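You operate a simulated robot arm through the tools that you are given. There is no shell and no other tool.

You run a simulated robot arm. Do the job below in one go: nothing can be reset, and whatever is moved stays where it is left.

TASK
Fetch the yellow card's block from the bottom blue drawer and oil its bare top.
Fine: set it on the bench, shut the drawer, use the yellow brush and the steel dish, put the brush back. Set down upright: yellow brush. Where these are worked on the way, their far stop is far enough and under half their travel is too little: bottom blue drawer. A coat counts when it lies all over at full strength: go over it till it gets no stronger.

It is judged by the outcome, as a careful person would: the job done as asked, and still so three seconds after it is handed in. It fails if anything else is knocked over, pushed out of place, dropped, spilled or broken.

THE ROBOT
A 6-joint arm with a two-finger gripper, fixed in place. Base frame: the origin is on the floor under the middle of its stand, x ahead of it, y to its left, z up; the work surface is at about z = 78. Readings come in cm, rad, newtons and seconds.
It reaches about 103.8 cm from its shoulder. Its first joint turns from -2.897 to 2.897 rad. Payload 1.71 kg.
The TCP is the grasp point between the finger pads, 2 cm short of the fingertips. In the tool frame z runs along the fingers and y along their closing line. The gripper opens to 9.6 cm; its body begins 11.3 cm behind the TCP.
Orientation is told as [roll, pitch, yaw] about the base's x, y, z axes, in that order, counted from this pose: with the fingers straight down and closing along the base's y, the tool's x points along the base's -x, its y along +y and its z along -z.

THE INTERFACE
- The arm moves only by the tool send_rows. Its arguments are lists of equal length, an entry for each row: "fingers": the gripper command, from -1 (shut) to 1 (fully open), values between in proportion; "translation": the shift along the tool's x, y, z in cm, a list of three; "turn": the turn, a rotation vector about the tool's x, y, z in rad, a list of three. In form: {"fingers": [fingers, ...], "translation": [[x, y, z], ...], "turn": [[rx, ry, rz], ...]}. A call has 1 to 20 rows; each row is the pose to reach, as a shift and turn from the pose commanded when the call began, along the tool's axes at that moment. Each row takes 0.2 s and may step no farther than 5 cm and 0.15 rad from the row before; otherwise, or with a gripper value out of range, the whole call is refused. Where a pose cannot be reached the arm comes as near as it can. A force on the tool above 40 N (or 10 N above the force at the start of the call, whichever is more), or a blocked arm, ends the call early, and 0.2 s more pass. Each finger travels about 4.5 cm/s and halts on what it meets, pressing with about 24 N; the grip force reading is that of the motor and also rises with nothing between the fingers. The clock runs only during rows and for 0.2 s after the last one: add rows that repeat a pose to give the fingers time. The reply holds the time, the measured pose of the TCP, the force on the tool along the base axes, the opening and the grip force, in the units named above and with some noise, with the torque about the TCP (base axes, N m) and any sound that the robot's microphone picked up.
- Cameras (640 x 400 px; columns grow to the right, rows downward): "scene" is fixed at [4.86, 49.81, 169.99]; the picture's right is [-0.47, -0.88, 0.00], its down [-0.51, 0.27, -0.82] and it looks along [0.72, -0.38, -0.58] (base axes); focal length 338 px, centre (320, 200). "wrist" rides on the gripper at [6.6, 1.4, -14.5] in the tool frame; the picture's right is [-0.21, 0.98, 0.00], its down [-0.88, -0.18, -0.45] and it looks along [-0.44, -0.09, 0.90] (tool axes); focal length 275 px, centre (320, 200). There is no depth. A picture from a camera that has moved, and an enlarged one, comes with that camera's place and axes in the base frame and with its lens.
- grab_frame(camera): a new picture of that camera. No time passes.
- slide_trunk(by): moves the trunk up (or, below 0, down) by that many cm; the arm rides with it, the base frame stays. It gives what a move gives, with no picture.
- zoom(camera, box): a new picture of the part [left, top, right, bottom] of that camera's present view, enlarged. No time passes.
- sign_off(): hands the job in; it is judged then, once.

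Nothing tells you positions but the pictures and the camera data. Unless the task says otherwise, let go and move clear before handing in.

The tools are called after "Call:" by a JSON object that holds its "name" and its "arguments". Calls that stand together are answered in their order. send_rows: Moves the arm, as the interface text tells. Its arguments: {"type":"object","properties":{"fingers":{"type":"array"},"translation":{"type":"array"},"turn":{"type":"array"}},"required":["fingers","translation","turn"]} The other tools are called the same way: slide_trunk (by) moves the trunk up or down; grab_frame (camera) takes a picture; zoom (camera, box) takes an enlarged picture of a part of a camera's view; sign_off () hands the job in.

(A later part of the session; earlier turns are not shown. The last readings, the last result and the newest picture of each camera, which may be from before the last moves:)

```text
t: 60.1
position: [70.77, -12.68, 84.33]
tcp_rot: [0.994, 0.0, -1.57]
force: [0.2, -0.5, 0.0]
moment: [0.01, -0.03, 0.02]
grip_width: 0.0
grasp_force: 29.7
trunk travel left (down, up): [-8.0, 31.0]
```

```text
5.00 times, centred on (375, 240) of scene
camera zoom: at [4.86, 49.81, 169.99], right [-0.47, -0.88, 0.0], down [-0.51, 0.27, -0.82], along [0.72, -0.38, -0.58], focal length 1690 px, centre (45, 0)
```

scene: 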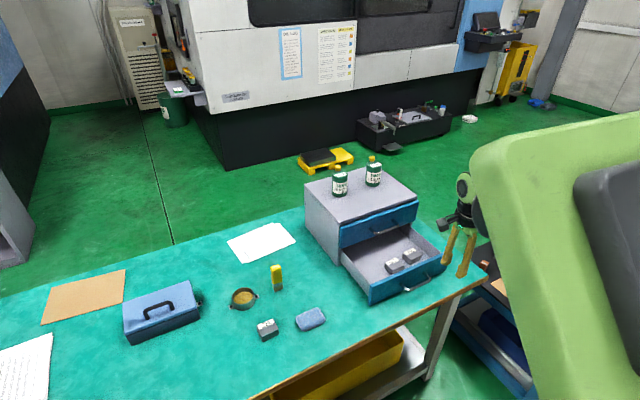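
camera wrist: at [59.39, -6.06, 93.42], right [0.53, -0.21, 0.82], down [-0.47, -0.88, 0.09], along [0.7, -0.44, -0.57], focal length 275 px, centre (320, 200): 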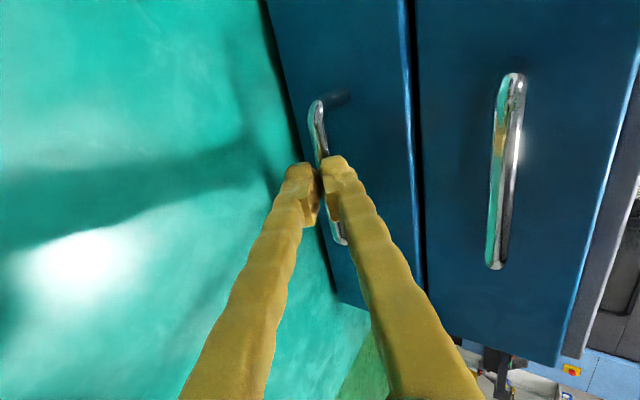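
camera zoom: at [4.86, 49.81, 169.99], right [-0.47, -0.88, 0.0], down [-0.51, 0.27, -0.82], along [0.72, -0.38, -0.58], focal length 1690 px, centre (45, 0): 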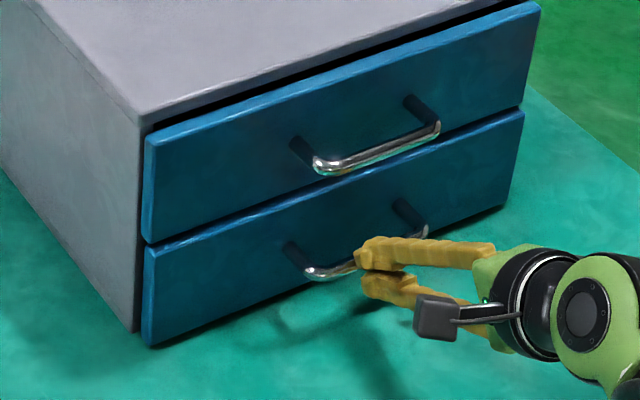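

The drawer is still about 1 cm out. I'll back off, move left of the handle and push the drawer face with closed fingers.

Call:
{"name": "send_rows", "arguments": {"fingers": [-1, -1, -1, -1, -1, -1, -1], "translation": [[0, 0, -4], [4.6, 0, -4], [9.2, 0, -4], [9.2, 1.64, -1.49], [9.2, 2.45, -0.23], [9.2, 2.73, 0.19], [9.2, 2.73, 0.19]], "turn": [[0, 0, 0], [0, 0, 0], [0, 0, 0], [0, 0, 0], [0, 0, 0], [0, 0, 0], [0, 0, 0]]}}

Call:
{"name": "zoom", "arguments": {"camera": "scene", "box": [330, 200, 420, 280]}}

Call:
{"name": "grab_frame", "arguments": {"camera": "wrist"}}

```text
t: 61.8
position: [72.42, -3.75, 86.56]
tcp_rot: [0.993, 0.0, -1.57]
force: [-0.3, -0.3, 0.2]
moment: [0.01, 0.0, 0.01]
grip_width: 0.01
grasp_force: 28.9
trunk travel left (down, up): [-8.0, 31.0]
```

```text
5.00 times, centred on (375, 240) of scene
camera zoom: at [4.86, 49.81, 169.99], right [-0.47, -0.88, 0.0], down [-0.51, 0.27, -0.82], along [0.72, -0.38, -0.58], focal length 1690 px, centre (45, 0)
```

zoom: 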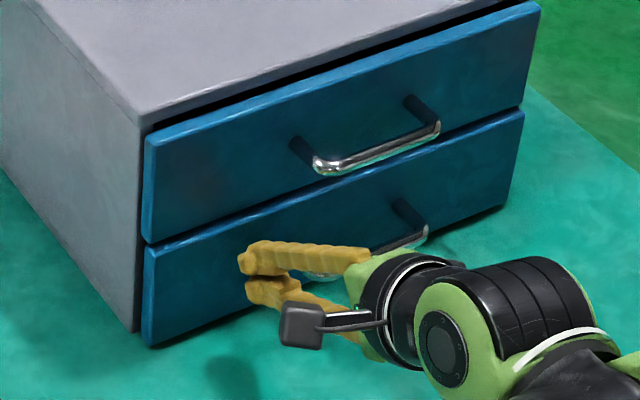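

```text
taken
camera wrist: at [61.05, 3.01, 95.68], right [0.53, -0.21, 0.82], down [-0.47, -0.88, 0.09], along [0.7, -0.44, -0.57], focal length 275 px, centre (320, 200)
```

wrist: 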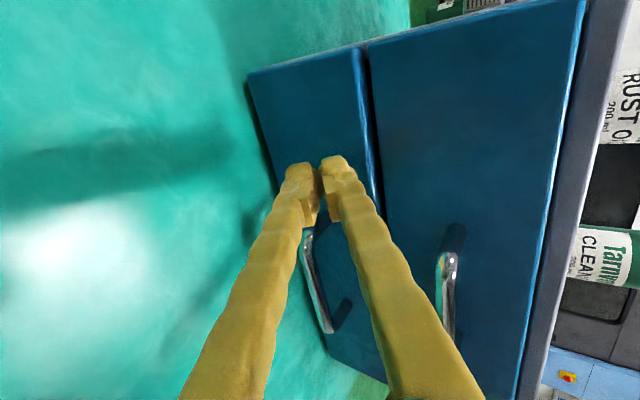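

I'll drop 1.5 cm and press the face gently inward in small steps.

Call:
{"name": "send_rows", "arguments": {"fingers": [-1, -1, -1, -1, -1, -1], "translation": [[0, -1.26, 0.82], [0, -1.1, 1.07], [0, -0.93, 1.32], [0, -0.77, 1.57], [0, -0.6, 1.83], [0, -0.6, 1.83]], "turn": [[0, 0, 0], [0, 0, 0], [0, 0, 0], [0, 0, 0], [0, 0, 0], [0, 0, 0]]}}

Call:
{"name": "zoom", "arguments": {"camera": "scene", "box": [330, 200, 420, 280]}}

```text
t: 63.1
position: [73.63, -3.73, 84.99]
tcp_rot: [0.994, 0.001, -1.573]
force: [-1.2, -0.6, 0.8]
moment: [-0.01, -0.01, 0.01]
grip_width: 0.0
grasp_force: 29.3
trunk travel left (down, up): [-8.0, 31.0]
```

```text
5.00 times, centred on (375, 240) of scene
camera zoom: at [4.86, 49.81, 169.99], right [-0.47, -0.88, 0.0], down [-0.51, 0.27, -0.82], along [0.72, -0.38, -0.58], focal length 1690 px, centre (45, 0)
```

zoom: 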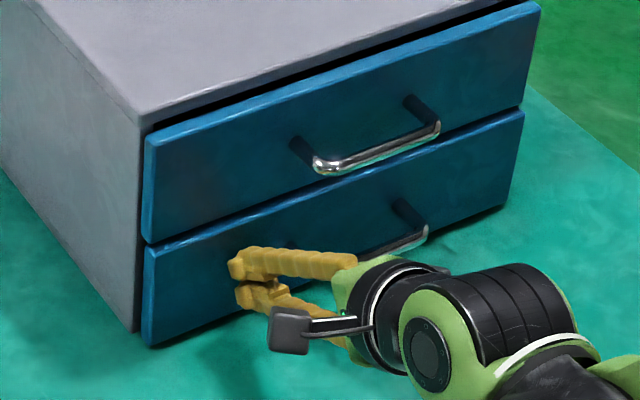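

Call:
{"name": "send_rows", "arguments": {"fingers": [-1, -1, -1, -1, -1], "translation": [[0, 0.16, 0.25], [0, 0.33, 0.5], [0, 0.49, 0.75], [0, 0.65, 1.0], [0, 0.65, 1.0]], "turn": [[0, 0, 0], [0, 0, 0], [0, 0, 0], [0, 0, 0], [0, 0, 0]]}}

Call:
{"name": "zoom", "arguments": {"camera": "scene", "box": [330, 200, 420, 280]}}

```text
t: 64.3
position: [74.84, -3.68, 85.06]
tcp_rot: [0.993, 0.0, -1.572]
force: [-0.4, -0.4, 0.4]
moment: [0.0, 0.01, -0.04]
grip_width: 0.0
grasp_force: 29.7
trunk travel left (down, up): [-8.0, 31.0]
```

```text
5.00 times, centred on (375, 240) of scene
camera zoom: at [4.86, 49.81, 169.99], right [-0.47, -0.88, 0.0], down [-0.51, 0.27, -0.82], along [0.72, -0.38, -0.58], focal length 1690 px, centre (45, 0)
```

zoom: 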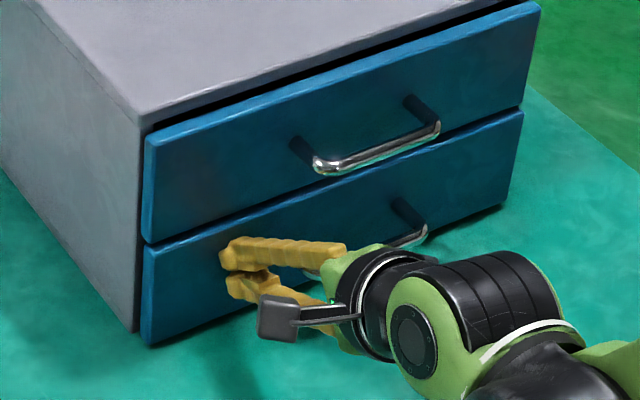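

Call:
{"name": "send_rows", "arguments": {"fingers": [-1, -1, -1, -1, -1], "translation": [[0, 0.14, 0.21], [0, 0.27, 0.42], [0, 0.41, 0.63], [0, 0.55, 0.84], [0, 0.55, 0.84]], "turn": [[0, 0, 0], [0, 0, 0], [0, 0, 0], [0, 0, 0], [0, 0, 0]]}}

Call:
{"name": "zoom", "arguments": {"camera": "scene", "box": [330, 200, 420, 280]}}

Call:
{"name": "grab_frame", "arguments": {"camera": "wrist"}}

```text
t: 65.3
position: [74.01, -3.75, 86.26]
tcp_rot: [1.008, 0.0, -1.572]
force: [0.4, 0.7, 0.0]
moment: [0.0, -0.02, 0.01]
grip_width: 0.0
grasp_force: 29.6
trunk travel left (down, up): [-8.0, 31.0]
stopped in row 4: the force on the tool passed its limit at 45 N (the readings are from after the stop); the commanded pose is now the measured one
```

```text
5.00 times, centred on (375, 240) of scene
camera zoom: at [4.86, 49.81, 169.99], right [-0.47, -0.88, 0.0], down [-0.51, 0.27, -0.82], along [0.72, -0.38, -0.58], focal length 1690 px, centre (45, 0)
```

zoom: 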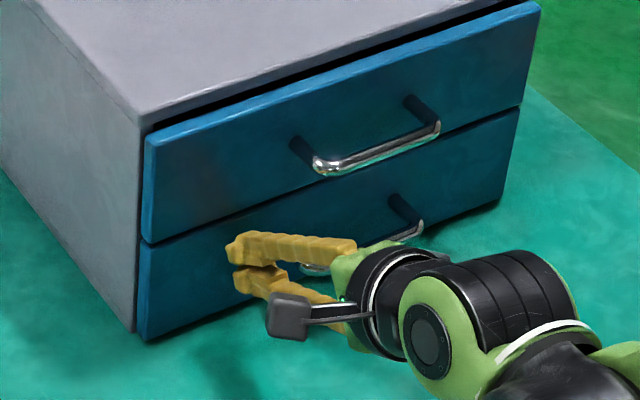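

```text
taken
camera wrist: at [62.4, 3.02, 95.21], right [0.52, -0.21, 0.83], down [-0.47, -0.88, 0.08], along [0.71, -0.44, -0.56], focal length 275 px, centre (320, 200)
```

wrist: 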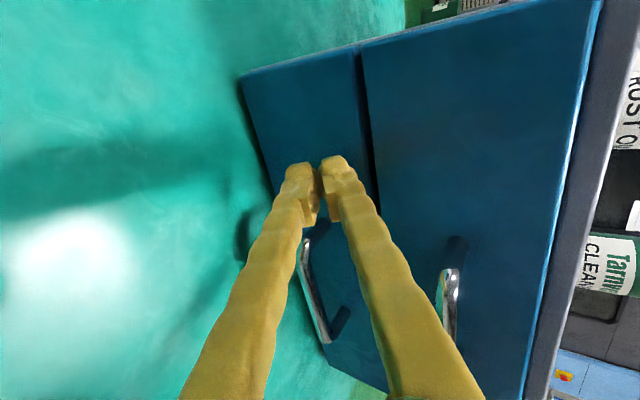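

The drawer now looks flush. I'll back away, rise and level the tool, then compare with the starting picture.

Call:
{"name": "send_rows", "arguments": {"fingers": [-1, -1, -1, -0.8, -0.5, -0.3, 0, 0, 0, 0, 0], "translation": [[0, 0, -3], [0, 0, -6], [0, 1.71, -8.1], [0, 3.41, -10.2], [0, 5.12, -12.3], [0, 6.83, -14.4], [0, 8.53, -16.5], [0, 10.24, -18.6], [0, 11.94, -20.7], [0, 13.65, -22.8], [0, 13.65, -22.8]], "turn": [[0, 0, 0], [0, 0, 0], [0.126, 0, 0], [0.252, 0, 0], [0.378, 0, 0], [0.504, 0, 0], [0.63, 0, 0], [0.756, 0, 0], [0.882, 0, 0], [1.008, 0, 0], [1.008, 0, 0]]}}

Call:
{"name": "zoom", "arguments": {"camera": "scene", "box": [290, 150, 440, 280]}}

Call:
{"name": "grab_frame", "arguments": {"camera": "wrist"}}

```text
t: 67.7
position: [62.56, -3.83, 109.96]
tcp_rot: [-0.007, 0.001, -1.571]
force: [-0.1, 0.1, -0.4]
moment: [-0.01, 0.02, 0.02]
grip_width: 4.79
grasp_force: 0.0
trunk travel left (down, up): [-8.0, 31.0]
```

```text
3.08 times, centred on (365, 215) of scene
camera zoom: at [4.86, 49.81, 169.99], right [-0.47, -0.88, 0.0], down [-0.51, 0.27, -0.82], along [0.72, -0.38, -0.58], focal length 1040 px, centre (182, 154)
```

zoom: 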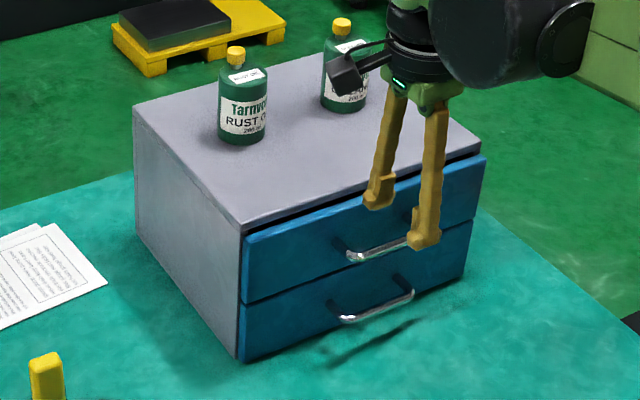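

```text
taken
camera wrist: at [63.89, 2.94, 124.41], right [0.98, -0.21, -0.01], down [-0.18, -0.88, 0.45], along [-0.1, -0.44, -0.89], focal length 275 px, centre (320, 200)
```

wrist: 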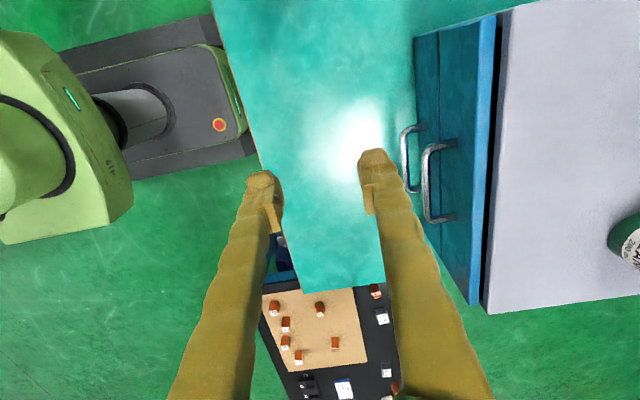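

The drawer matches its starting look, so it is shut. I'll move over toward the brush and dish for a close view.

Call:
{"name": "send_rows", "arguments": {"fingers": [0, 0, 0, 0, 0, 0, 0, 0, 0, 0, 0], "translation": [[4.08, 1.44, 0.2], [8.16, 2.88, 0.4], [12.24, 4.32, 0.6], [16.32, 5.76, 0.8], [20.4, 7.2, 1], [24.5, 8.64, 1.2], [28.6, 10.1, 1.4], [32.6, 11.5, 1.6], [36.7, 13, 1.8], [40.8, 14.4, 2], [40.8, 14.4, 2]], "turn": [[0, 0, 0], [0, 0, 0], [0, 0, 0], [0, 0, 0], [0, 0, 0], [0, 0, 0], [0, 0, 0], [0, 0, 0], [0, 0, 0], [0, 0, 0], [0, 0, 0]]}}

Call:
{"name": "grab_frame", "arguments": {"camera": "wrist"}}

Call:
{"name": "zoom", "arguments": {"camera": "scene", "box": [220, 240, 300, 320]}}

```text
t: 70.1
position: [76.4, 37.06, 107.75]
tcp_rot: [-0.006, 0.0, -1.572]
force: [-0.2, -0.2, -0.6]
moment: [0.01, 0.01, -0.03]
grip_width: 4.82
grasp_force: 0.0
trunk travel left (down, up): [-8.0, 31.0]
```

```text
taken
camera wrist: at [77.82, 43.81, 122.26], right [0.98, -0.21, 0.0], down [-0.18, -0.88, 0.45], along [-0.1, -0.44, -0.9], focal length 275 px, centre (320, 200)
```

wrist: 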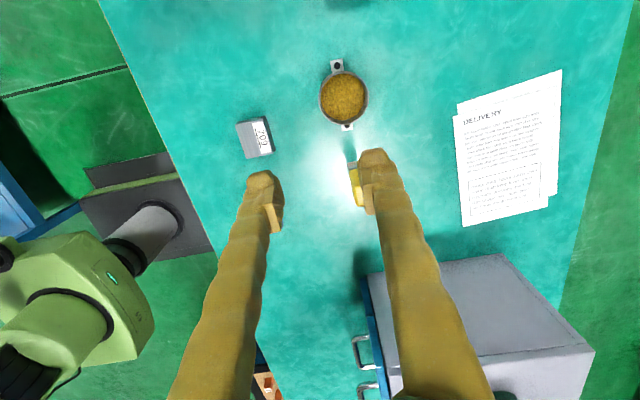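

```text
5.00 times, centred on (260, 280) of scene
camera zoom: at [4.86, 49.81, 169.99], right [-0.47, -0.88, 0.0], down [-0.51, 0.27, -0.82], along [0.72, -0.38, -0.58], focal length 1690 px, centre (620, -200)
```

zoom: 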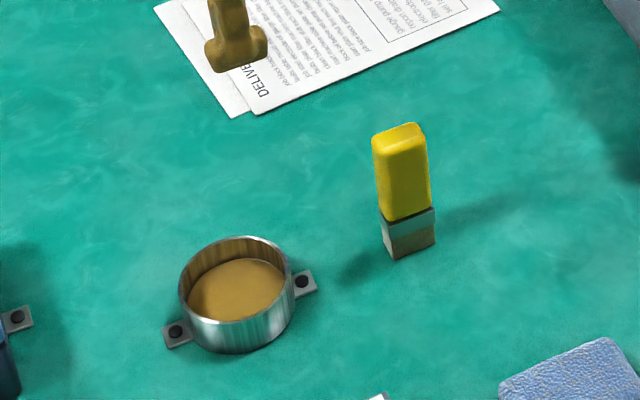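

Call:
{"name": "zoom", "arguments": {"camera": "scene", "box": [262, 258, 294, 298]}}

Call:
{"name": "send_rows", "arguments": {"fingers": [0, 0, 0, 0], "translation": [[0, -3, 0], [0, -6, 0], [0, -9, 0], [0, -9, 0]], "turn": [[0, 0, 0], [0, 0, 0], [0, 0, 0], [0, 0, 0]]}}

Call:
{"name": "grab_frame", "arguments": {"camera": "wrist"}}

Call:
{"name": "zoom", "arguments": {"camera": "wrist", "box": [380, 30, 520, 230]}}

```text
10.00 times, centred on (278, 278) of scene
camera zoom: at [4.86, 49.81, 169.99], right [-0.47, -0.88, 0.0], down [-0.51, 0.27, -0.82], along [0.72, -0.38, -0.58], focal length 3379 px, centre (740, -580)
```

zoom: 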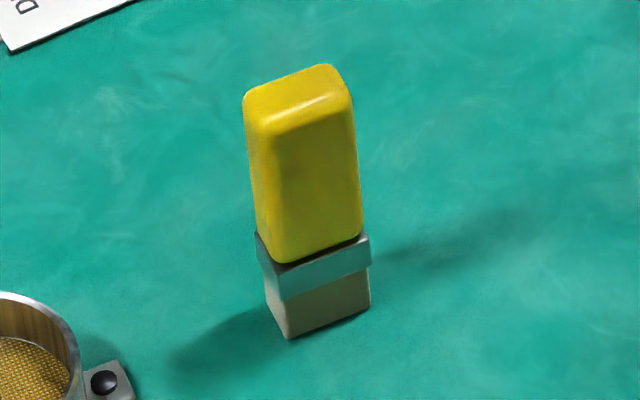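

```text
t: 71.1
position: [67.73, 37.02, 107.86]
tcp_rot: [-0.004, -0.001, -1.571]
force: [-0.2, 0.1, 0.2]
moment: [0.02, -0.02, 0.01]
grip_width: 4.8
grasp_force: 0.1
trunk travel left (down, up): [-8.0, 31.0]
```

```text
taken
camera wrist: at [69.03, 43.78, 122.35], right [0.98, -0.21, 0.0], down [-0.18, -0.88, 0.45], along [-0.09, -0.44, -0.9], focal length 275 px, centre (320, 200)
```

wrist: 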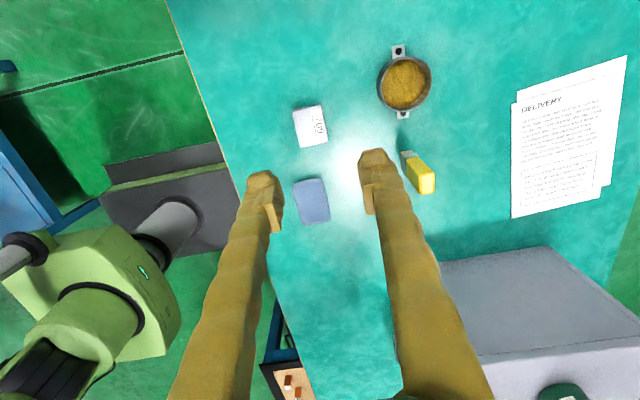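

```text
2.00 times, centred on (450, 130) of wrist
camera zoom: at [69.03, 43.78, 122.35], right [0.98, -0.21, 0.0], down [-0.18, -0.88, 0.45], along [-0.09, -0.44, -0.9], focal length 551 px, centre (60, 340)
```

zoom: 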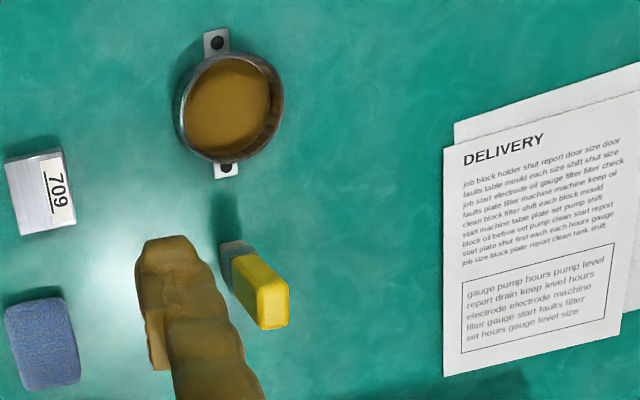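

The brush stands square to the base at about (79.6, 26.7), 3.0 cm wide in y and 2 cm thick in x, with its top near z=88.3. I'll position above it for a check.

Call:
{"name": "send_rows", "arguments": {"fingers": [0, 0, 0, 0, 0], "translation": [[-2.6, 3, 2], [-5.2, 6, 4], [-7.8, 9, 6], [-10.35, 12, 7.9], [-10.35, 12, 7.9]], "turn": [[0, 0, 0], [0, 0, 0], [0, 0, 0], [0, 0, 0], [0, 0, 0]]}}

Call:
{"name": "grab_frame", "arguments": {"camera": "wrist"}}

Call:
{"name": "zoom", "arguments": {"camera": "scene", "box": [220, 200, 340, 310]}}

```text
t: 72.3
position: [79.61, 26.72, 99.6]
tcp_rot: [-0.004, 0.001, -1.572]
force: [0.4, -0.3, -0.4]
moment: [-0.01, 0.04, 0.0]
grip_width: 4.81
grasp_force: 0.0
trunk travel left (down, up): [-8.0, 31.0]
```

```text
taken
camera wrist: at [81.04, 33.54, 114.12], right [0.98, -0.21, 0.0], down [-0.18, -0.88, 0.45], along [-0.1, -0.44, -0.9], focal length 275 px, centre (320, 200)
```

wrist: 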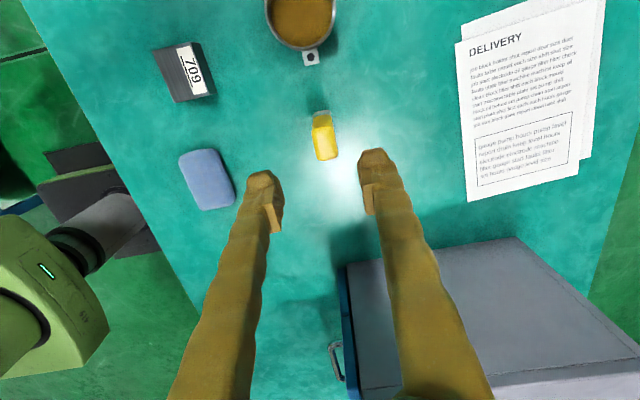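

```text
3.64 times, centred on (280, 255) of scene
camera zoom: at [4.86, 49.81, 169.99], right [-0.47, -0.88, 0.0], down [-0.51, 0.27, -0.82], along [0.72, -0.38, -0.58], focal length 1229 px, centre (466, 0)
```

zoom: 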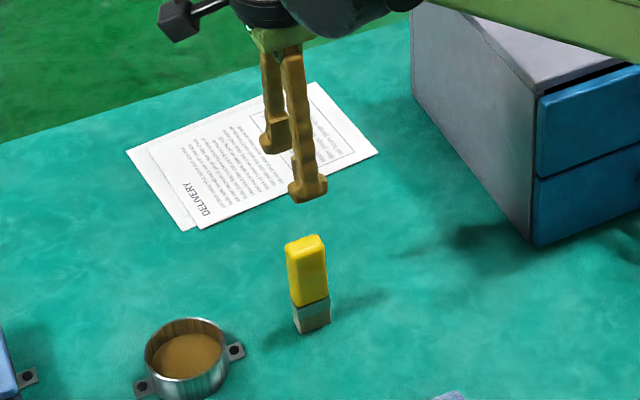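

Call:
{"name": "zoom", "arguments": {"camera": "wrist", "box": [280, 90, 370, 190]}}

```text
4.00 times, centred on (325, 140) of wrist
camera zoom: at [81.04, 33.54, 114.12], right [0.98, -0.21, 0.0], down [-0.18, -0.88, 0.45], along [-0.1, -0.44, -0.9], focal length 1101 px, centre (300, 440)
```

zoom: 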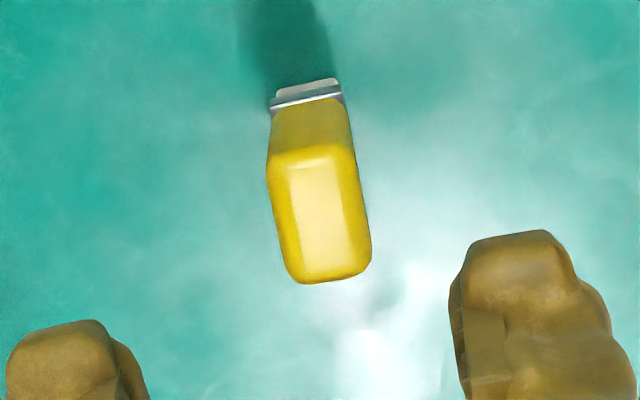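

Handle top centre reads about (79.8, 26.7), right under the gripper. I'll descend around the handle.

Call:
{"name": "send_rows", "arguments": {"fingers": [0, 0, 0, 0, 0, 0], "translation": [[0, 0.1, 3], [0, 0.1, 6.5], [0, 0.1, 9.5], [0, 0.1, 12], [0, 0.1, 13.9], [0, 0.1, 13.9]], "turn": [[0, 0, 0], [0, 0, 0], [0, 0, 0], [0, 0, 0], [0, 0, 0], [0, 0, 0]]}}

Call:
{"name": "grab_frame", "arguments": {"camera": "wrist"}}

Call:
{"name": "zoom", "arguments": {"camera": "scene", "box": [240, 230, 320, 310]}}

```text
t: 73.7
position: [79.69, 26.82, 85.81]
tcp_rot: [-0.004, -0.002, -1.57]
force: [-0.5, 0.5, -0.1]
moment: [0.0, -0.02, -0.03]
grip_width: 4.79
grasp_force: 0.0
trunk travel left (down, up): [-8.0, 31.0]
```

```text
taken
camera wrist: at [81.13, 33.52, 100.28], right [0.98, -0.21, 0.0], down [-0.18, -0.88, 0.45], along [-0.1, -0.44, -0.9], focal length 275 px, centre (320, 200)
```

wrist: 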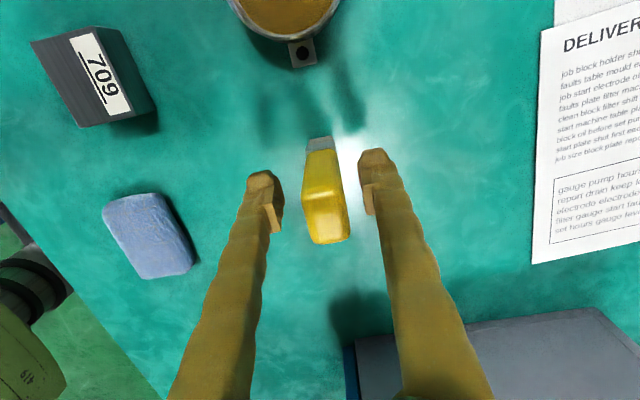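

```text
5.00 times, centred on (280, 270) of scene
camera zoom: at [4.86, 49.81, 169.99], right [-0.47, -0.88, 0.0], down [-0.51, 0.27, -0.82], along [0.72, -0.38, -0.58], focal length 1690 px, centre (520, -150)
```

zoom: 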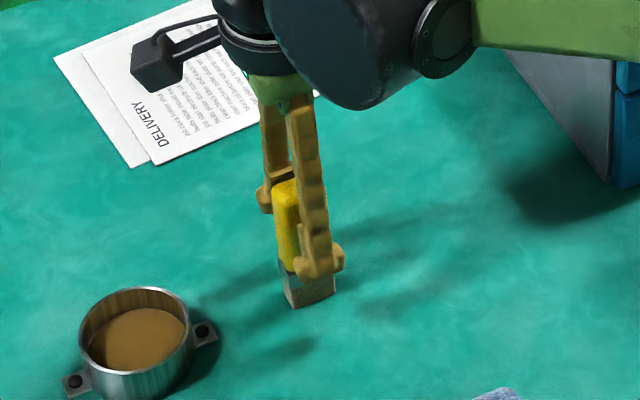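

Handle is centred between the pads. I'll close on it.

Call:
{"name": "send_rows", "arguments": {"fingers": [-0.2, -0.35, -0.5, -0.7, -1, -1], "translation": [[0, 0, 0], [0, 0, 0], [0, 0, 0], [0, 0, 0], [0, 0, 0], [0, 0, 0]], "turn": [[0, 0, 0], [0, 0, 0], [0, 0, 0], [0, 0, 0], [0, 0, 0], [0, 0, 0]]}}

Call:
{"name": "grab_frame", "arguments": {"camera": "wrist"}}

Call:
{"name": "zoom", "arguments": {"camera": "scene", "box": [240, 230, 320, 310]}}

```text
t: 75.1
position: [79.66, 26.75, 85.84]
tcp_rot: [-0.002, 0.0, -1.57]
force: [-0.7, -0.2, 0.3]
moment: [0.02, 0.02, -0.01]
grip_width: 2.04
grasp_force: 24.2
trunk travel left (down, up): [-8.0, 31.0]
```

```text
taken
camera wrist: at [81.13, 33.52, 100.31], right [0.98, -0.21, 0.0], down [-0.18, -0.88, 0.45], along [-0.1, -0.44, -0.9], focal length 275 px, centre (320, 200)
```

wrist: 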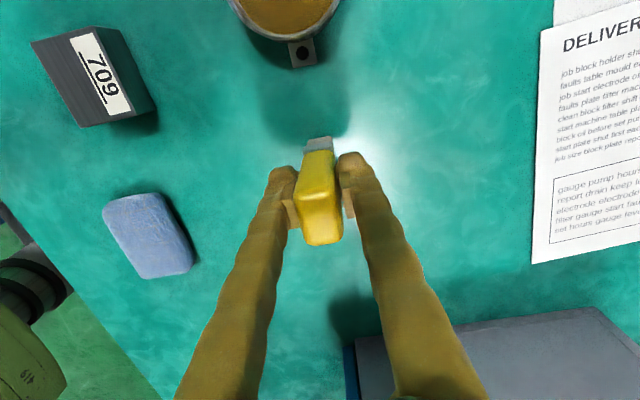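

```text
5.00 times, centred on (280, 270) of scene
camera zoom: at [4.86, 49.81, 169.99], right [-0.47, -0.88, 0.0], down [-0.51, 0.27, -0.82], along [0.72, -0.38, -0.58], focal length 1690 px, centre (520, -150)
```

zoom: 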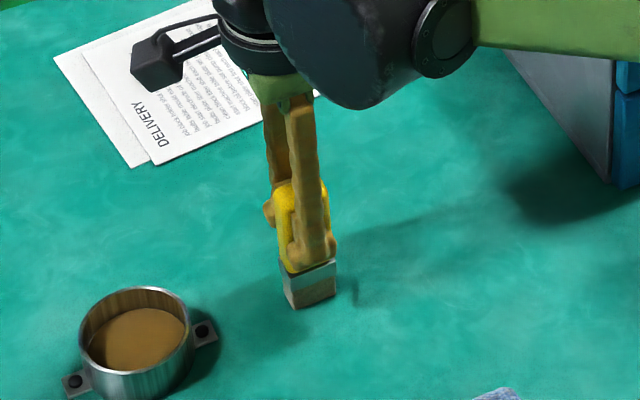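

The brush is gripped (2.04 cm), with the bristle tips about 7.8 cm below the TCP. I'll lift it and bring it over the dish.

Call:
{"name": "send_rows", "arguments": {"fingers": [-1, -1, -1, -1, -1, -1, -1], "translation": [[0, 0, -1.5], [0, 0, -4.5], [0, 0, -8], [4, 0.05, -8], [8, 0.1, -8], [12.05, 0.1, -8], [12.05, 0.1, -8]], "turn": [[0, 0, 0], [0, 0, 0], [0, 0, 0], [0, 0, 0], [0, 0, 0], [0, 0, 0], [0, 0, 0]]}}

Call:
{"name": "grab_frame", "arguments": {"camera": "wrist"}}

Call:
{"name": "zoom", "arguments": {"camera": "scene", "box": [210, 230, 310, 320]}}

```text
t: 76.7
position: [79.84, 38.79, 93.77]
tcp_rot: [-0.003, 0.0, -1.571]
force: [-0.1, -0.2, -1.1]
moment: [0.0, 0.01, 0.01]
grip_width: 2.07
grasp_force: 23.9
trunk travel left (down, up): [-8.0, 31.0]
```

```text
taken
camera wrist: at [81.36, 45.51, 108.29], right [0.98, -0.21, 0.0], down [-0.18, -0.88, 0.45], along [-0.1, -0.44, -0.9], focal length 275 px, centre (320, 200)
```

wrist: 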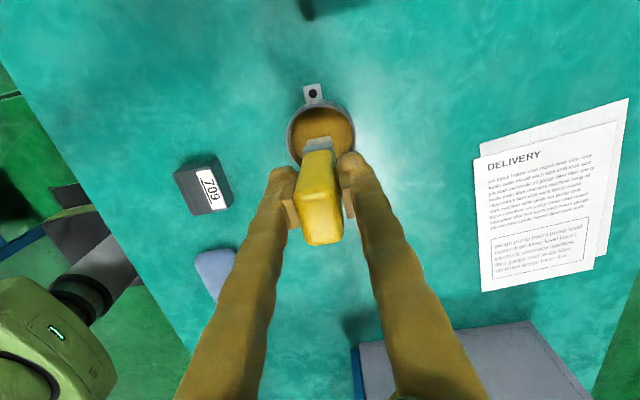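

```text
4.44 times, centred on (260, 275) of scene
camera zoom: at [4.86, 49.81, 169.99], right [-0.47, -0.88, 0.0], down [-0.51, 0.27, -0.82], along [0.72, -0.38, -0.58], focal length 1502 px, centre (587, -133)
```

zoom: 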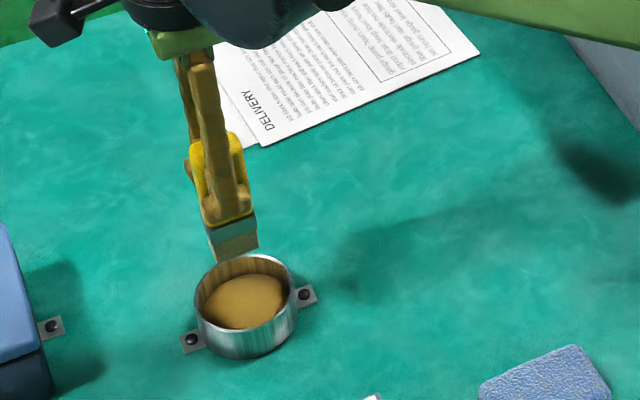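

The brush is over the dish centre. I'll dip it.

Call:
{"name": "send_rows", "arguments": {"fingers": [-1, -1, -1, -1, -1], "translation": [[0.2, 0, 3], [0.2, 0, 5.5], [0.2, 0, 6.5], [0.2, 0, 7], [0.2, 0, 7]], "turn": [[0, 0, 0], [0, 0, 0], [0, 0, 0], [0, 0, 0], [0, 0, 0]]}}

Call:
{"name": "zoom", "arguments": {"camera": "wrist", "box": [240, 60, 400, 260]}}

Call:
{"name": "zoom", "arguments": {"camera": "scene", "box": [210, 250, 290, 320]}}

```text
t: 77.9
position: [79.86, 38.75, 86.9]
tcp_rot: [-0.003, 0.002, -1.57]
force: [3.6, 1.4, 18.8]
moment: [0.08, -0.1, -0.03]
grip_width: 2.05
grasp_force: 24.4
trunk travel left (down, up): [-8.0, 31.0]
```

```text
2.00 times, centred on (320, 160) of wrist
camera zoom: at [81.2, 45.59, 101.48], right [0.98, -0.21, 0.0], down [-0.18, -0.88, 0.45], along [-0.09, -0.43, -0.9], focal length 551 px, centre (320, 280)
```

zoom: 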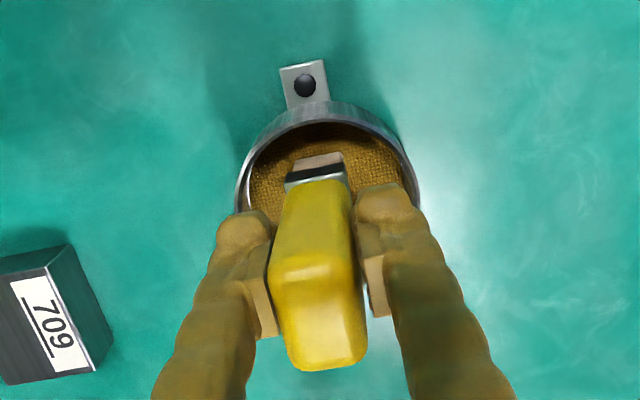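

```text
5.71 times, centred on (250, 285) of scene
camera zoom: at [4.86, 49.81, 169.99], right [-0.47, -0.88, 0.0], down [-0.51, 0.27, -0.82], along [0.72, -0.38, -0.58], focal length 1931 px, centre (720, -286)
```

zoom: 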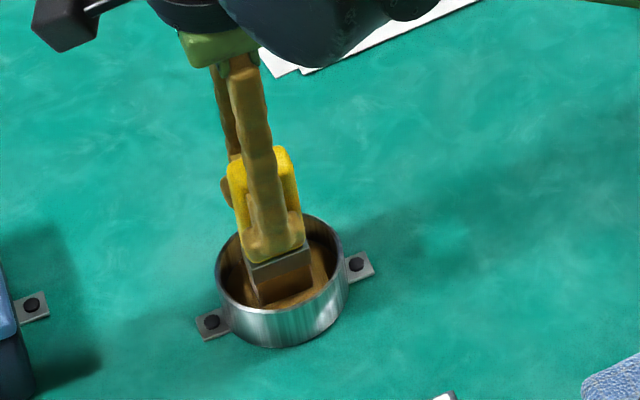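

The bristles are pressing on the soaked surface in the dish (about 19 N). I'll ease off slightly, hold a moment and then lift to inspect.

Call:
{"name": "send_rows", "arguments": {"fingers": [-1, -1, -1, -1], "translation": [[0, 0, -0.1], [0, 0, -0.1], [0, 0, -0.1], [0, 0, -0.1]], "turn": [[0, 0, 0], [0, 0, 0], [0, 0, 0], [0, 0, 0]]}}

Call:
{"name": "send_rows", "arguments": {"fingers": [-1, -1, -1, -1], "translation": [[0, 0, -2], [0, 0, -4.5], [0, 0, -7], [0, 0, -7]], "turn": [[0, 0, 0], [0, 0, 0], [0, 0, 0], [0, 0, 0]]}}

Call:
{"name": "zoom", "arguments": {"camera": "scene", "box": [210, 240, 290, 320]}}

Call:
{"name": "zoom", "arguments": {"camera": "wrist", "box": [240, 60, 400, 260]}}

```text
t: 78.9
position: [79.93, 38.82, 87.03]
tcp_rot: [-0.003, 0.0, -1.572]
force: [-0.3, -0.5, 6.1]
moment: [-0.05, 0.02, -0.02]
grip_width: 2.07
grasp_force: 23.7
trunk travel left (down, up): [-8.0, 31.0]
```

```text
t: 79.9
position: [79.72, 38.98, 94.1]
tcp_rot: [-0.004, 0.0, -1.571]
force: [-0.7, -0.9, -0.8]
moment: [-0.04, 0.0, -0.03]
grip_width: 2.07
grasp_force: 23.9
trunk travel left (down, up): [-8.0, 31.0]
```

```text
5.00 times, centred on (250, 280) of scene
camera zoom: at [4.86, 49.81, 169.99], right [-0.47, -0.88, 0.0], down [-0.51, 0.27, -0.82], along [0.72, -0.38, -0.58], focal length 1690 px, centre (670, -200)
```

zoom: 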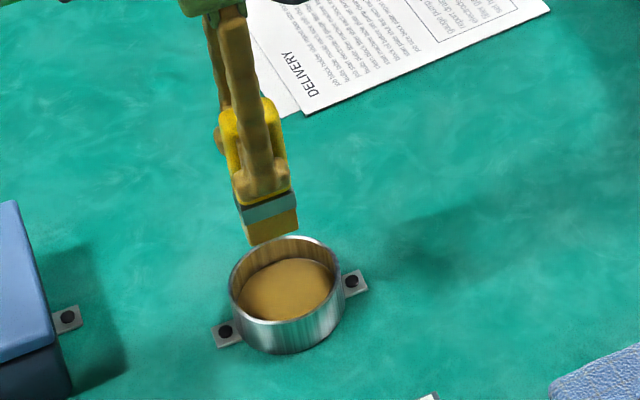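

```text
2.00 times, centred on (320, 160) of wrist
camera zoom: at [81.18, 45.72, 108.59], right [0.98, -0.21, 0.0], down [-0.18, -0.88, 0.45], along [-0.09, -0.44, -0.9], focal length 551 px, centre (320, 280)
```

zoom: 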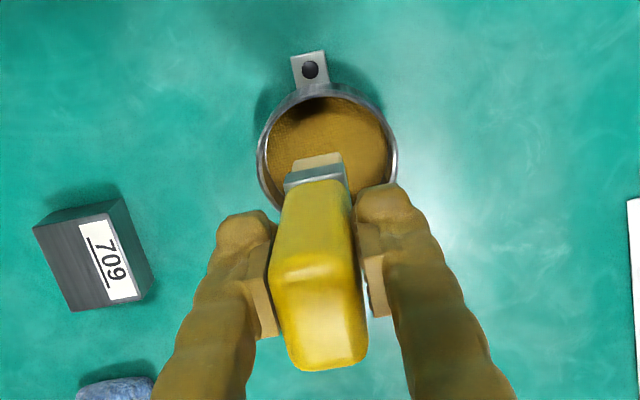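

The bristles turned golden, so they are loaded. I'll carry the brush to just above the block's bare side.

Call:
{"name": "send_rows", "arguments": {"fingers": [-1, -1, -1, -1, -1, -1, -1], "translation": [[-0.3, -3.8, 0], [-0.7, -7.6, 0], [-1, -11.4, 0], [-1.4, -15.3, 0], [-1.4, -15.3, 2.5], [-1.4, -15.3, 4.6], [-1.4, -15.3, 4.6]], "turn": [[0, 0, 0], [0, 0, 0], [0, 0, 0], [0, 0, 0], [0, 0, 0], [0, 0, 0], [0, 0, 0]]}}

Call:
{"name": "zoom", "arguments": {"camera": "wrist", "box": [240, 60, 400, 260]}}

Call:
{"name": "zoom", "arguments": {"camera": "scene", "box": [230, 280, 310, 350]}}

```text
t: 81.5
position: [64.63, 37.52, 89.51]
tcp_rot: [-0.004, -0.001, -1.57]
force: [0.5, 0.6, -0.1]
moment: [0.0, 0.03, 0.01]
grip_width: 2.06
grasp_force: 23.8
trunk travel left (down, up): [-8.0, 31.0]
```

```text
2.00 times, centred on (320, 160) of wrist
camera zoom: at [65.99, 44.36, 104.12], right [0.98, -0.21, 0.0], down [-0.18, -0.88, 0.45], along [-0.1, -0.44, -0.9], focal length 551 px, centre (320, 280)
```

zoom: 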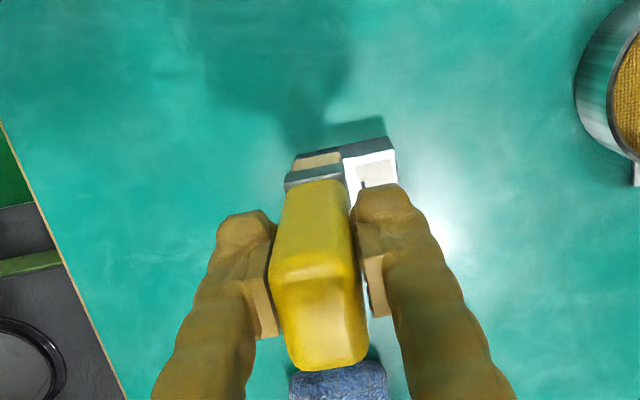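

```text
5.71 times, centred on (270, 315) of scene
camera zoom: at [4.86, 49.81, 169.99], right [-0.47, -0.88, 0.0], down [-0.51, 0.27, -0.82], along [0.72, -0.38, -0.58], focal length 1931 px, centre (606, -457)
```

zoom: 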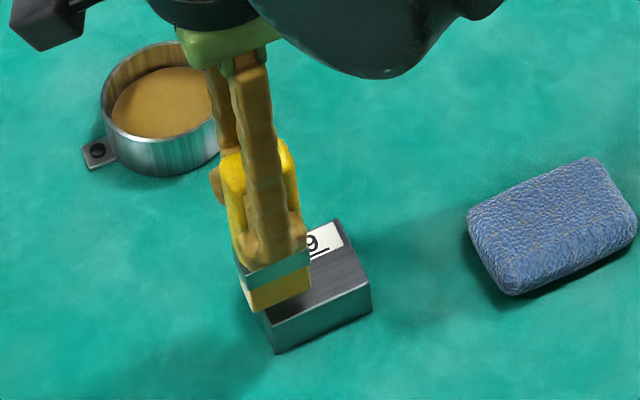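

Bristles are aligned with the block's bare left edge. I'll lower gently until they touch.

Call:
{"name": "send_rows", "arguments": {"fingers": [-1, -1, -1], "translation": [[0, 0, 0.4], [0, 0, 0.8], [0, 0, 0.8]], "turn": [[0, 0, 0], [0, 0, 0], [0, 0, 0]]}}

Call:
{"name": "send_rows", "arguments": {"fingers": [-1, -1], "translation": [[0, 0, 0.2], [0, 0, 0.2]], "turn": [[0, 0, 0], [0, 0, 0]]}}

Call:
{"name": "zoom", "arguments": {"camera": "scene", "box": [230, 290, 310, 350]}}

```text
t: 82.3
position: [64.61, 37.6, 88.69]
tcp_rot: [-0.004, 0.0, -1.571]
force: [0.6, -0.6, -0.2]
moment: [-0.02, -0.01, -0.03]
grip_width: 2.06
grasp_force: 24.2
trunk travel left (down, up): [-8.0, 31.0]
```

```text
t: 82.9
position: [64.58, 37.38, 88.57]
tcp_rot: [-0.003, 0.001, -1.572]
force: [-0.1, 0.1, -0.6]
moment: [0.02, -0.01, -0.02]
grip_width: 2.08
grasp_force: 23.8
trunk travel left (down, up): [-8.0, 31.0]
```

```text
6.67 times, centred on (270, 320) of scene
camera zoom: at [4.86, 49.81, 169.99], right [-0.47, -0.88, 0.0], down [-0.51, 0.27, -0.82], along [0.72, -0.38, -0.58], focal length 2253 px, centre (653, -600)
```

zoom: 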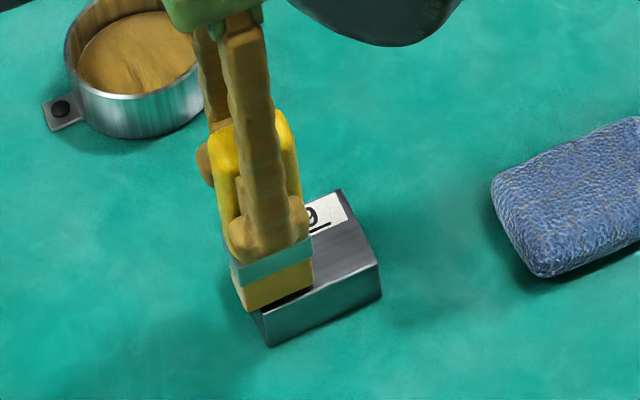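

Call:
{"name": "send_rows", "arguments": {"fingers": [-1, -1], "translation": [[0, 0, 0.15], [0, 0, 0.15]], "turn": [[0, 0, 0], [0, 0, 0]]}}

Call:
{"name": "send_rows", "arguments": {"fingers": [-1, -1], "translation": [[0, 0, 0.15], [0, 0, 0.15]], "turn": [[0, 0, 0], [0, 0, 0]]}}

Call:
{"name": "zoom", "arguments": {"camera": "scene", "box": [230, 290, 310, 350]}}

```text
t: 83.5
position: [64.52, 37.54, 88.41]
tcp_rot: [-0.005, 0.0, -1.571]
force: [-0.2, -0.4, -0.9]
moment: [0.01, 0.03, -0.01]
grip_width: 2.05
grasp_force: 24.3
trunk travel left (down, up): [-8.0, 31.0]
```

```text
t: 84.1
position: [64.44, 37.56, 88.33]
tcp_rot: [-0.003, 0.0, -1.571]
force: [3.3, 0.9, 16.5]
moment: [-0.02, -0.13, 0.0]
grip_width: 2.06
grasp_force: 24.5
trunk travel left (down, up): [-8.0, 31.0]
```

```text
6.67 times, centred on (270, 320) of scene
camera zoom: at [4.86, 49.81, 169.99], right [-0.47, -0.88, 0.0], down [-0.51, 0.27, -0.82], along [0.72, -0.38, -0.58], focal length 2253 px, centre (653, -600)
```

zoom: 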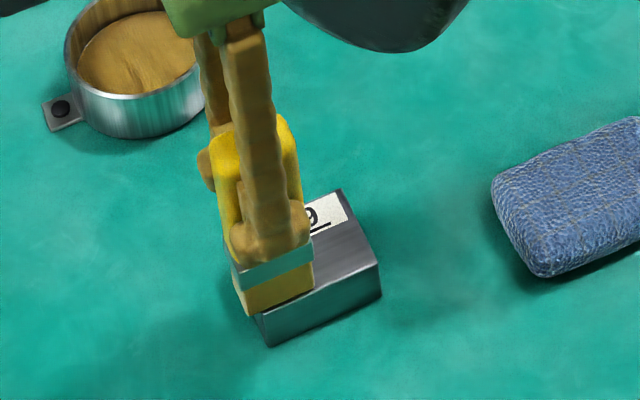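

Contact is made (16 N). I'll ease the pressure and make a slow first stroke along the block, then look at the result.

Call:
{"name": "send_rows", "arguments": {"fingers": [-1, -1, -1, -1, -1, -1, -1, -1, -1, -1], "translation": [[0, 0, -0.06], [-0.4, 0, -0.06], [-0.9, 0, -0.06], [-1.4, 0, -0.06], [-1.9, 0, -0.06], [-2.4, 0, -0.06], [-2.9, 0, -0.06], [-3.3, 0, -0.06], [-3.7, 0, -0.06], [-3.7, 0, -0.06]], "turn": [[0, 0, 0], [0, 0, 0], [0, 0, 0], [0, 0, 0], [0, 0, 0], [0, 0, 0], [0, 0, 0], [0, 0, 0], [0, 0, 0], [0, 0, 0]]}}

Call:
{"name": "zoom", "arguments": {"camera": "scene", "box": [230, 290, 310, 350]}}

Call:
{"name": "zoom", "arguments": {"camera": "wrist", "box": [240, 60, 400, 260]}}

```text
t: 86.3
position: [64.44, 33.7, 88.18]
tcp_rot: [-0.005, 0.002, -1.571]
force: [0.3, 0.7, 3.6]
moment: [0.03, 0.04, -0.02]
grip_width: 2.07
grasp_force: 23.7
trunk travel left (down, up): [-8.0, 31.0]
```

```text
6.67 times, centred on (270, 320) of scene
camera zoom: at [4.86, 49.81, 169.99], right [-0.47, -0.88, 0.0], down [-0.51, 0.27, -0.82], along [0.72, -0.38, -0.58], focal length 2253 px, centre (653, -600)
```

zoom: 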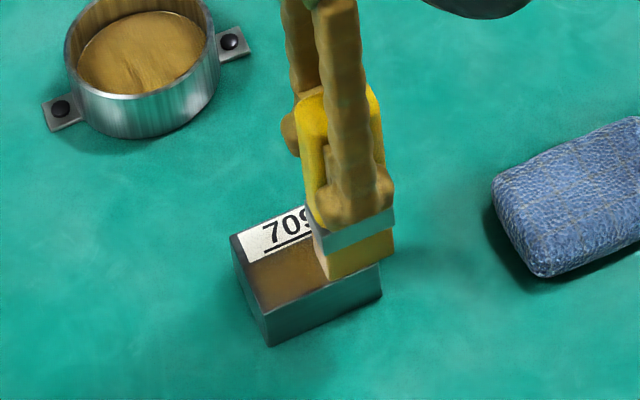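

```text
2.00 times, centred on (320, 160) of wrist
camera zoom: at [65.89, 40.49, 102.82], right [0.98, -0.21, 0.0], down [-0.18, -0.88, 0.45], along [-0.1, -0.44, -0.9], focal length 551 px, centre (320, 280)
```

zoom: 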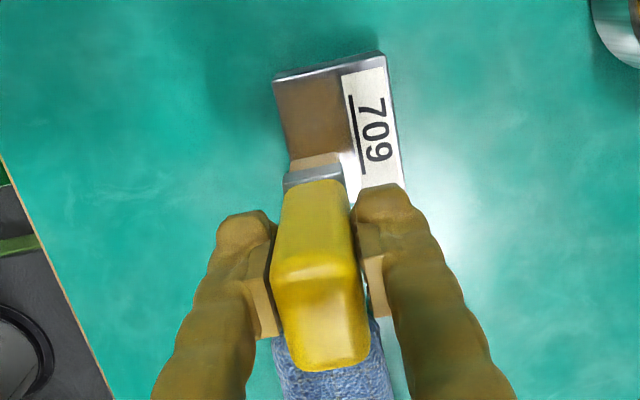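

A brown coat is appearing. I'll stroke back along the label side, then repeat over both lanes.

Call:
{"name": "send_rows", "arguments": {"fingers": [-1, -1, -1, -1, -1, -1, -1, -1, -1, -1, -1, -1], "translation": [[0, 0.4, 0], [0, 0.75, 0], [0.4, 0.75, 0], [0.9, 0.75, 0], [1.4, 0.75, 0], [1.9, 0.75, 0], [2.4, 0.75, 0], [2.9, 0.75, 0], [3.3, 0.75, 0], [3.8, 0.75, 0], [3.8, 0.4, 0], [3.8, 0, 0]], "turn": [[0, 0, 0], [0, 0, 0], [0, 0, 0], [0, 0, 0], [0, 0, 0], [0, 0, 0], [0, 0, 0], [0, 0, 0], [0, 0, 0], [0, 0, 0], [0, 0, 0], [0, 0, 0]]}}

Call:
{"name": "zoom", "arguments": {"camera": "scene", "box": [230, 290, 310, 350]}}

```text
t: 88.9
position: [64.5, 37.66, 88.19]
tcp_rot: [-0.004, 0.0, -1.571]
force: [-0.3, -0.9, -0.1]
moment: [0.02, 0.04, -0.03]
grip_width: 2.09
grasp_force: 24.2
trunk travel left (down, up): [-8.0, 31.0]
```

```text
6.67 times, centred on (270, 320) of scene
camera zoom: at [4.86, 49.81, 169.99], right [-0.47, -0.88, 0.0], down [-0.51, 0.27, -0.82], along [0.72, -0.38, -0.58], focal length 2253 px, centre (653, -600)
```

zoom: 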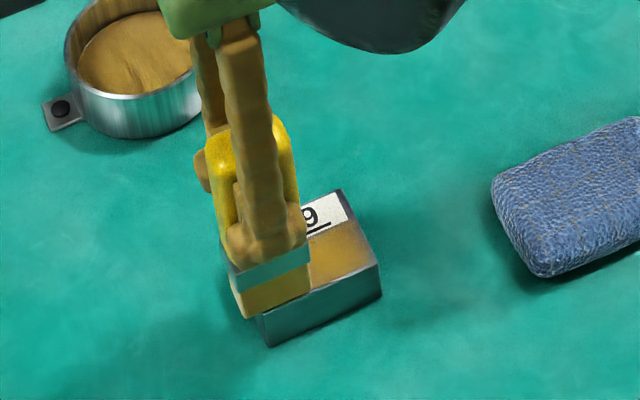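

Call:
{"name": "send_rows", "arguments": {"fingers": [-1, -1, -1, -1, -1, -1, -1, -1, -1, -1, -1, -1, -1, -1, -1, -1, -1, -1, -1, -1], "translation": [[0, 0, 0.08], [-0.5, 0, 0.08], [-1.1, 0, 0.08], [-1.7, 0, 0.08], [-2.3, 0, 0.08], [-2.9, 0, 0.08], [-3.4, 0, 0.08], [-3.9, 0, 0.08], [-3.9, 0.4, 0.08], [-3.9, 0.8, 0.08], [-3.4, 0.8, 0.08], [-2.9, 0.8, 0.08], [-2.3, 0.8, 0.08], [-1.7, 0.8, 0.08], [-1.1, 0.8, 0.08], [-0.5, 0.8, 0.08], [0, 0.8, 0.08], [0, 0.4, 0.08], [0, 0, 0.08], [0, 0, 0.08]], "turn": [[0, 0, 0], [0, 0, 0], [0, 0, 0], [0, 0, 0], [0, 0, 0], [0, 0, 0], [0, 0, 0], [0, 0, 0], [0, 0, 0], [0, 0, 0], [0, 0, 0], [0, 0, 0], [0, 0, 0], [0, 0, 0], [0, 0, 0], [0, 0, 0], [0, 0, 0], [0, 0, 0], [0, 0, 0], [0, 0, 0]]}}

Call:
{"name": "send_rows", "arguments": {"fingers": [-1, -1, -1, -1, -1, -1, -1], "translation": [[0, 0, -1.5], [0, 0, -4], [0, 0, -6], [1, 4, -6], [1.2, 8, -6], [1.4, 12, -6], [1.4, 15.3, -6]], "turn": [[0, 0, 0], [0, 0, 0], [0, 0, 0], [0, 0, 0], [0, 0, 0], [0, 0, 0], [0, 0, 0]]}}

Call:
{"name": "zoom", "arguments": {"camera": "scene", "box": [240, 300, 300, 350]}}

Call:
{"name": "grab_frame", "arguments": {"camera": "wrist"}}

```text
t: 93.1
position: [64.62, 37.65, 88.12]
tcp_rot: [-0.004, -0.001, -1.572]
force: [-0.4, 0.2, 0.4]
moment: [0.01, 0.02, 0.01]
grip_width: 2.07
grasp_force: 24.0
trunk travel left (down, up): [-8.0, 31.0]
```

```text
t: 94.7
position: [79.73, 39.15, 94.29]
tcp_rot: [-0.002, -0.001, -1.572]
force: [-0.1, -0.2, 0.1]
moment: [0.0, -0.06, 0.02]
grip_width: 2.08
grasp_force: 23.9
trunk travel left (down, up): [-8.0, 31.0]
```

```text
8.00 times, centred on (270, 325) of scene
camera zoom: at [4.86, 49.81, 169.99], right [-0.47, -0.88, 0.0], down [-0.51, 0.27, -0.82], along [0.72, -0.38, -0.58], focal length 2703 px, centre (720, -800)
```

zoom: 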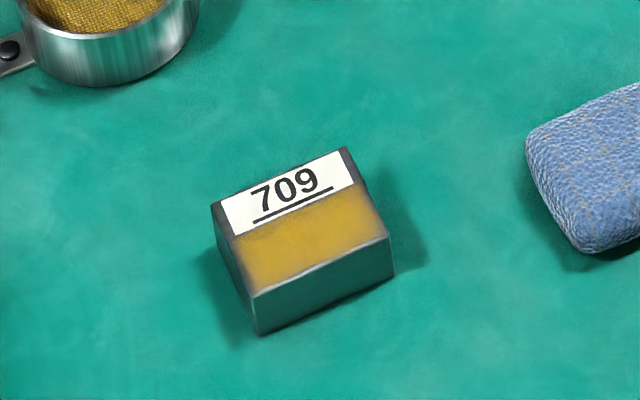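

```text
taken
camera wrist: at [81.19, 45.97, 108.74], right [0.98, -0.21, 0.0], down [-0.18, -0.88, 0.45], along [-0.09, -0.44, -0.9], focal length 275 px, centre (320, 200)
```

wrist: 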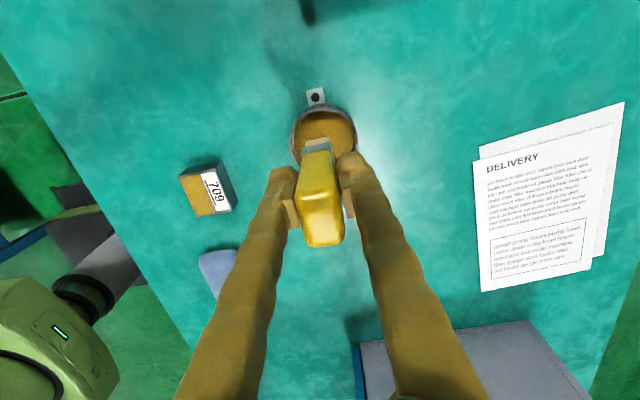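

The coat is golden but softer near the edges. I'll zoom in to judge it before dipping again.

Call:
{"name": "zoom", "arguments": {"camera": "scene", "box": [256, 312, 294, 346]}}

Call:
{"name": "zoom", "arguments": {"camera": "wrist", "box": [160, 140, 260, 230]}}

```text
11.76 times, centred on (275, 329) of scene
camera zoom: at [4.86, 49.81, 169.99], right [-0.47, -0.88, 0.0], down [-0.51, 0.27, -0.82], along [0.72, -0.38, -0.58], focal length 3975 px, centre (849, -1318)
```

zoom: 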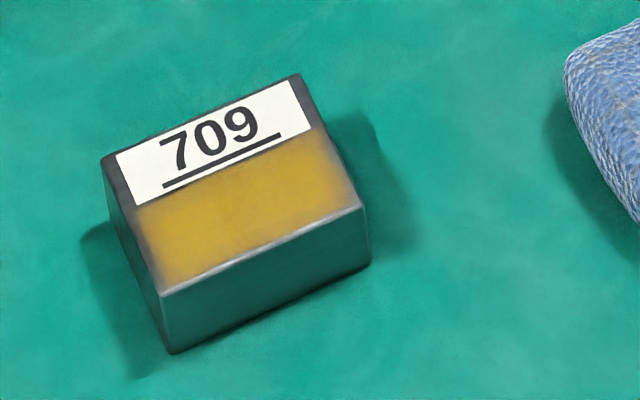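

```text
4.44 times, centred on (210, 185) of wrist
camera zoom: at [81.19, 45.97, 108.74], right [0.98, -0.21, 0.0], down [-0.18, -0.88, 0.45], along [-0.09, -0.44, -0.9], focal length 1224 px, centre (809, 267)
```

zoom: 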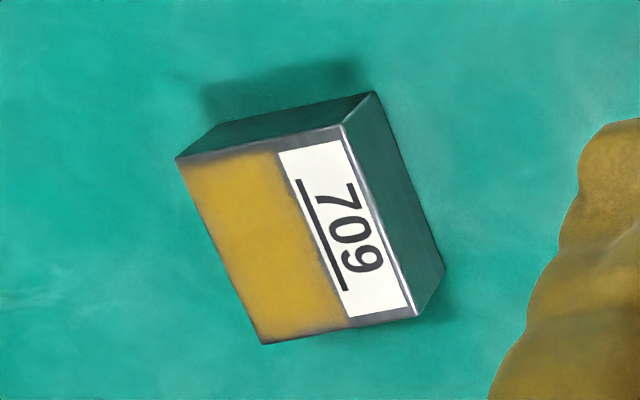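

The bare part is coated with slightly thin edges. I'll dip again and go over it more, overrunning the edges.

Call:
{"name": "send_rows", "arguments": {"fingers": [-1, -1, -1, -1, -1, -1], "translation": [[0, 0, 3], [0, 0, 5.5], [0, 0, 6.8], [0, 0, 7.2], [0, 0, 7.35], [0, 0, 7.35]], "turn": [[0, 0, 0], [0, 0, 0], [0, 0, 0], [0, 0, 0], [0, 0, 0], [0, 0, 0]]}}

```text
t: 96.1
position: [79.85, 38.92, 86.84]
tcp_rot: [-0.002, 0.0, -1.572]
force: [-0.1, 0.8, -1.1]
moment: [-0.01, 0.0, 0.02]
grip_width: 2.08
grasp_force: 24.6
trunk travel left (down, up): [-8.0, 31.0]
```

Call:
{"name": "send_rows", "arguments": {"fingers": [-1, -1], "translation": [[0, 0, 0.12], [0, 0, 0.12]], "turn": [[0, 0, 0], [0, 0, 0]]}}

Call:
{"name": "send_rows", "arguments": {"fingers": [-1, -1], "translation": [[0, 0, 0.1], [0, 0, 0.1]], "turn": [[0, 0, 0], [0, 0, 0]]}}

```text
t: 96.7
position: [79.86, 39.05, 86.78]
tcp_rot: [-0.004, 0.0, -1.571]
force: [0.6, 1.1, 5.5]
moment: [0.11, 0.02, 0.0]
grip_width: 2.09
grasp_force: 23.9
trunk travel left (down, up): [-8.0, 31.0]
```

```text
t: 97.3
position: [79.85, 38.98, 86.8]
tcp_rot: [-0.004, 0.0, -1.57]
force: [0.6, 3.4, 21.0]
moment: [0.25, -0.1, 0.01]
grip_width: 2.05
grasp_force: 24.0
trunk travel left (down, up): [-8.0, 31.0]
```

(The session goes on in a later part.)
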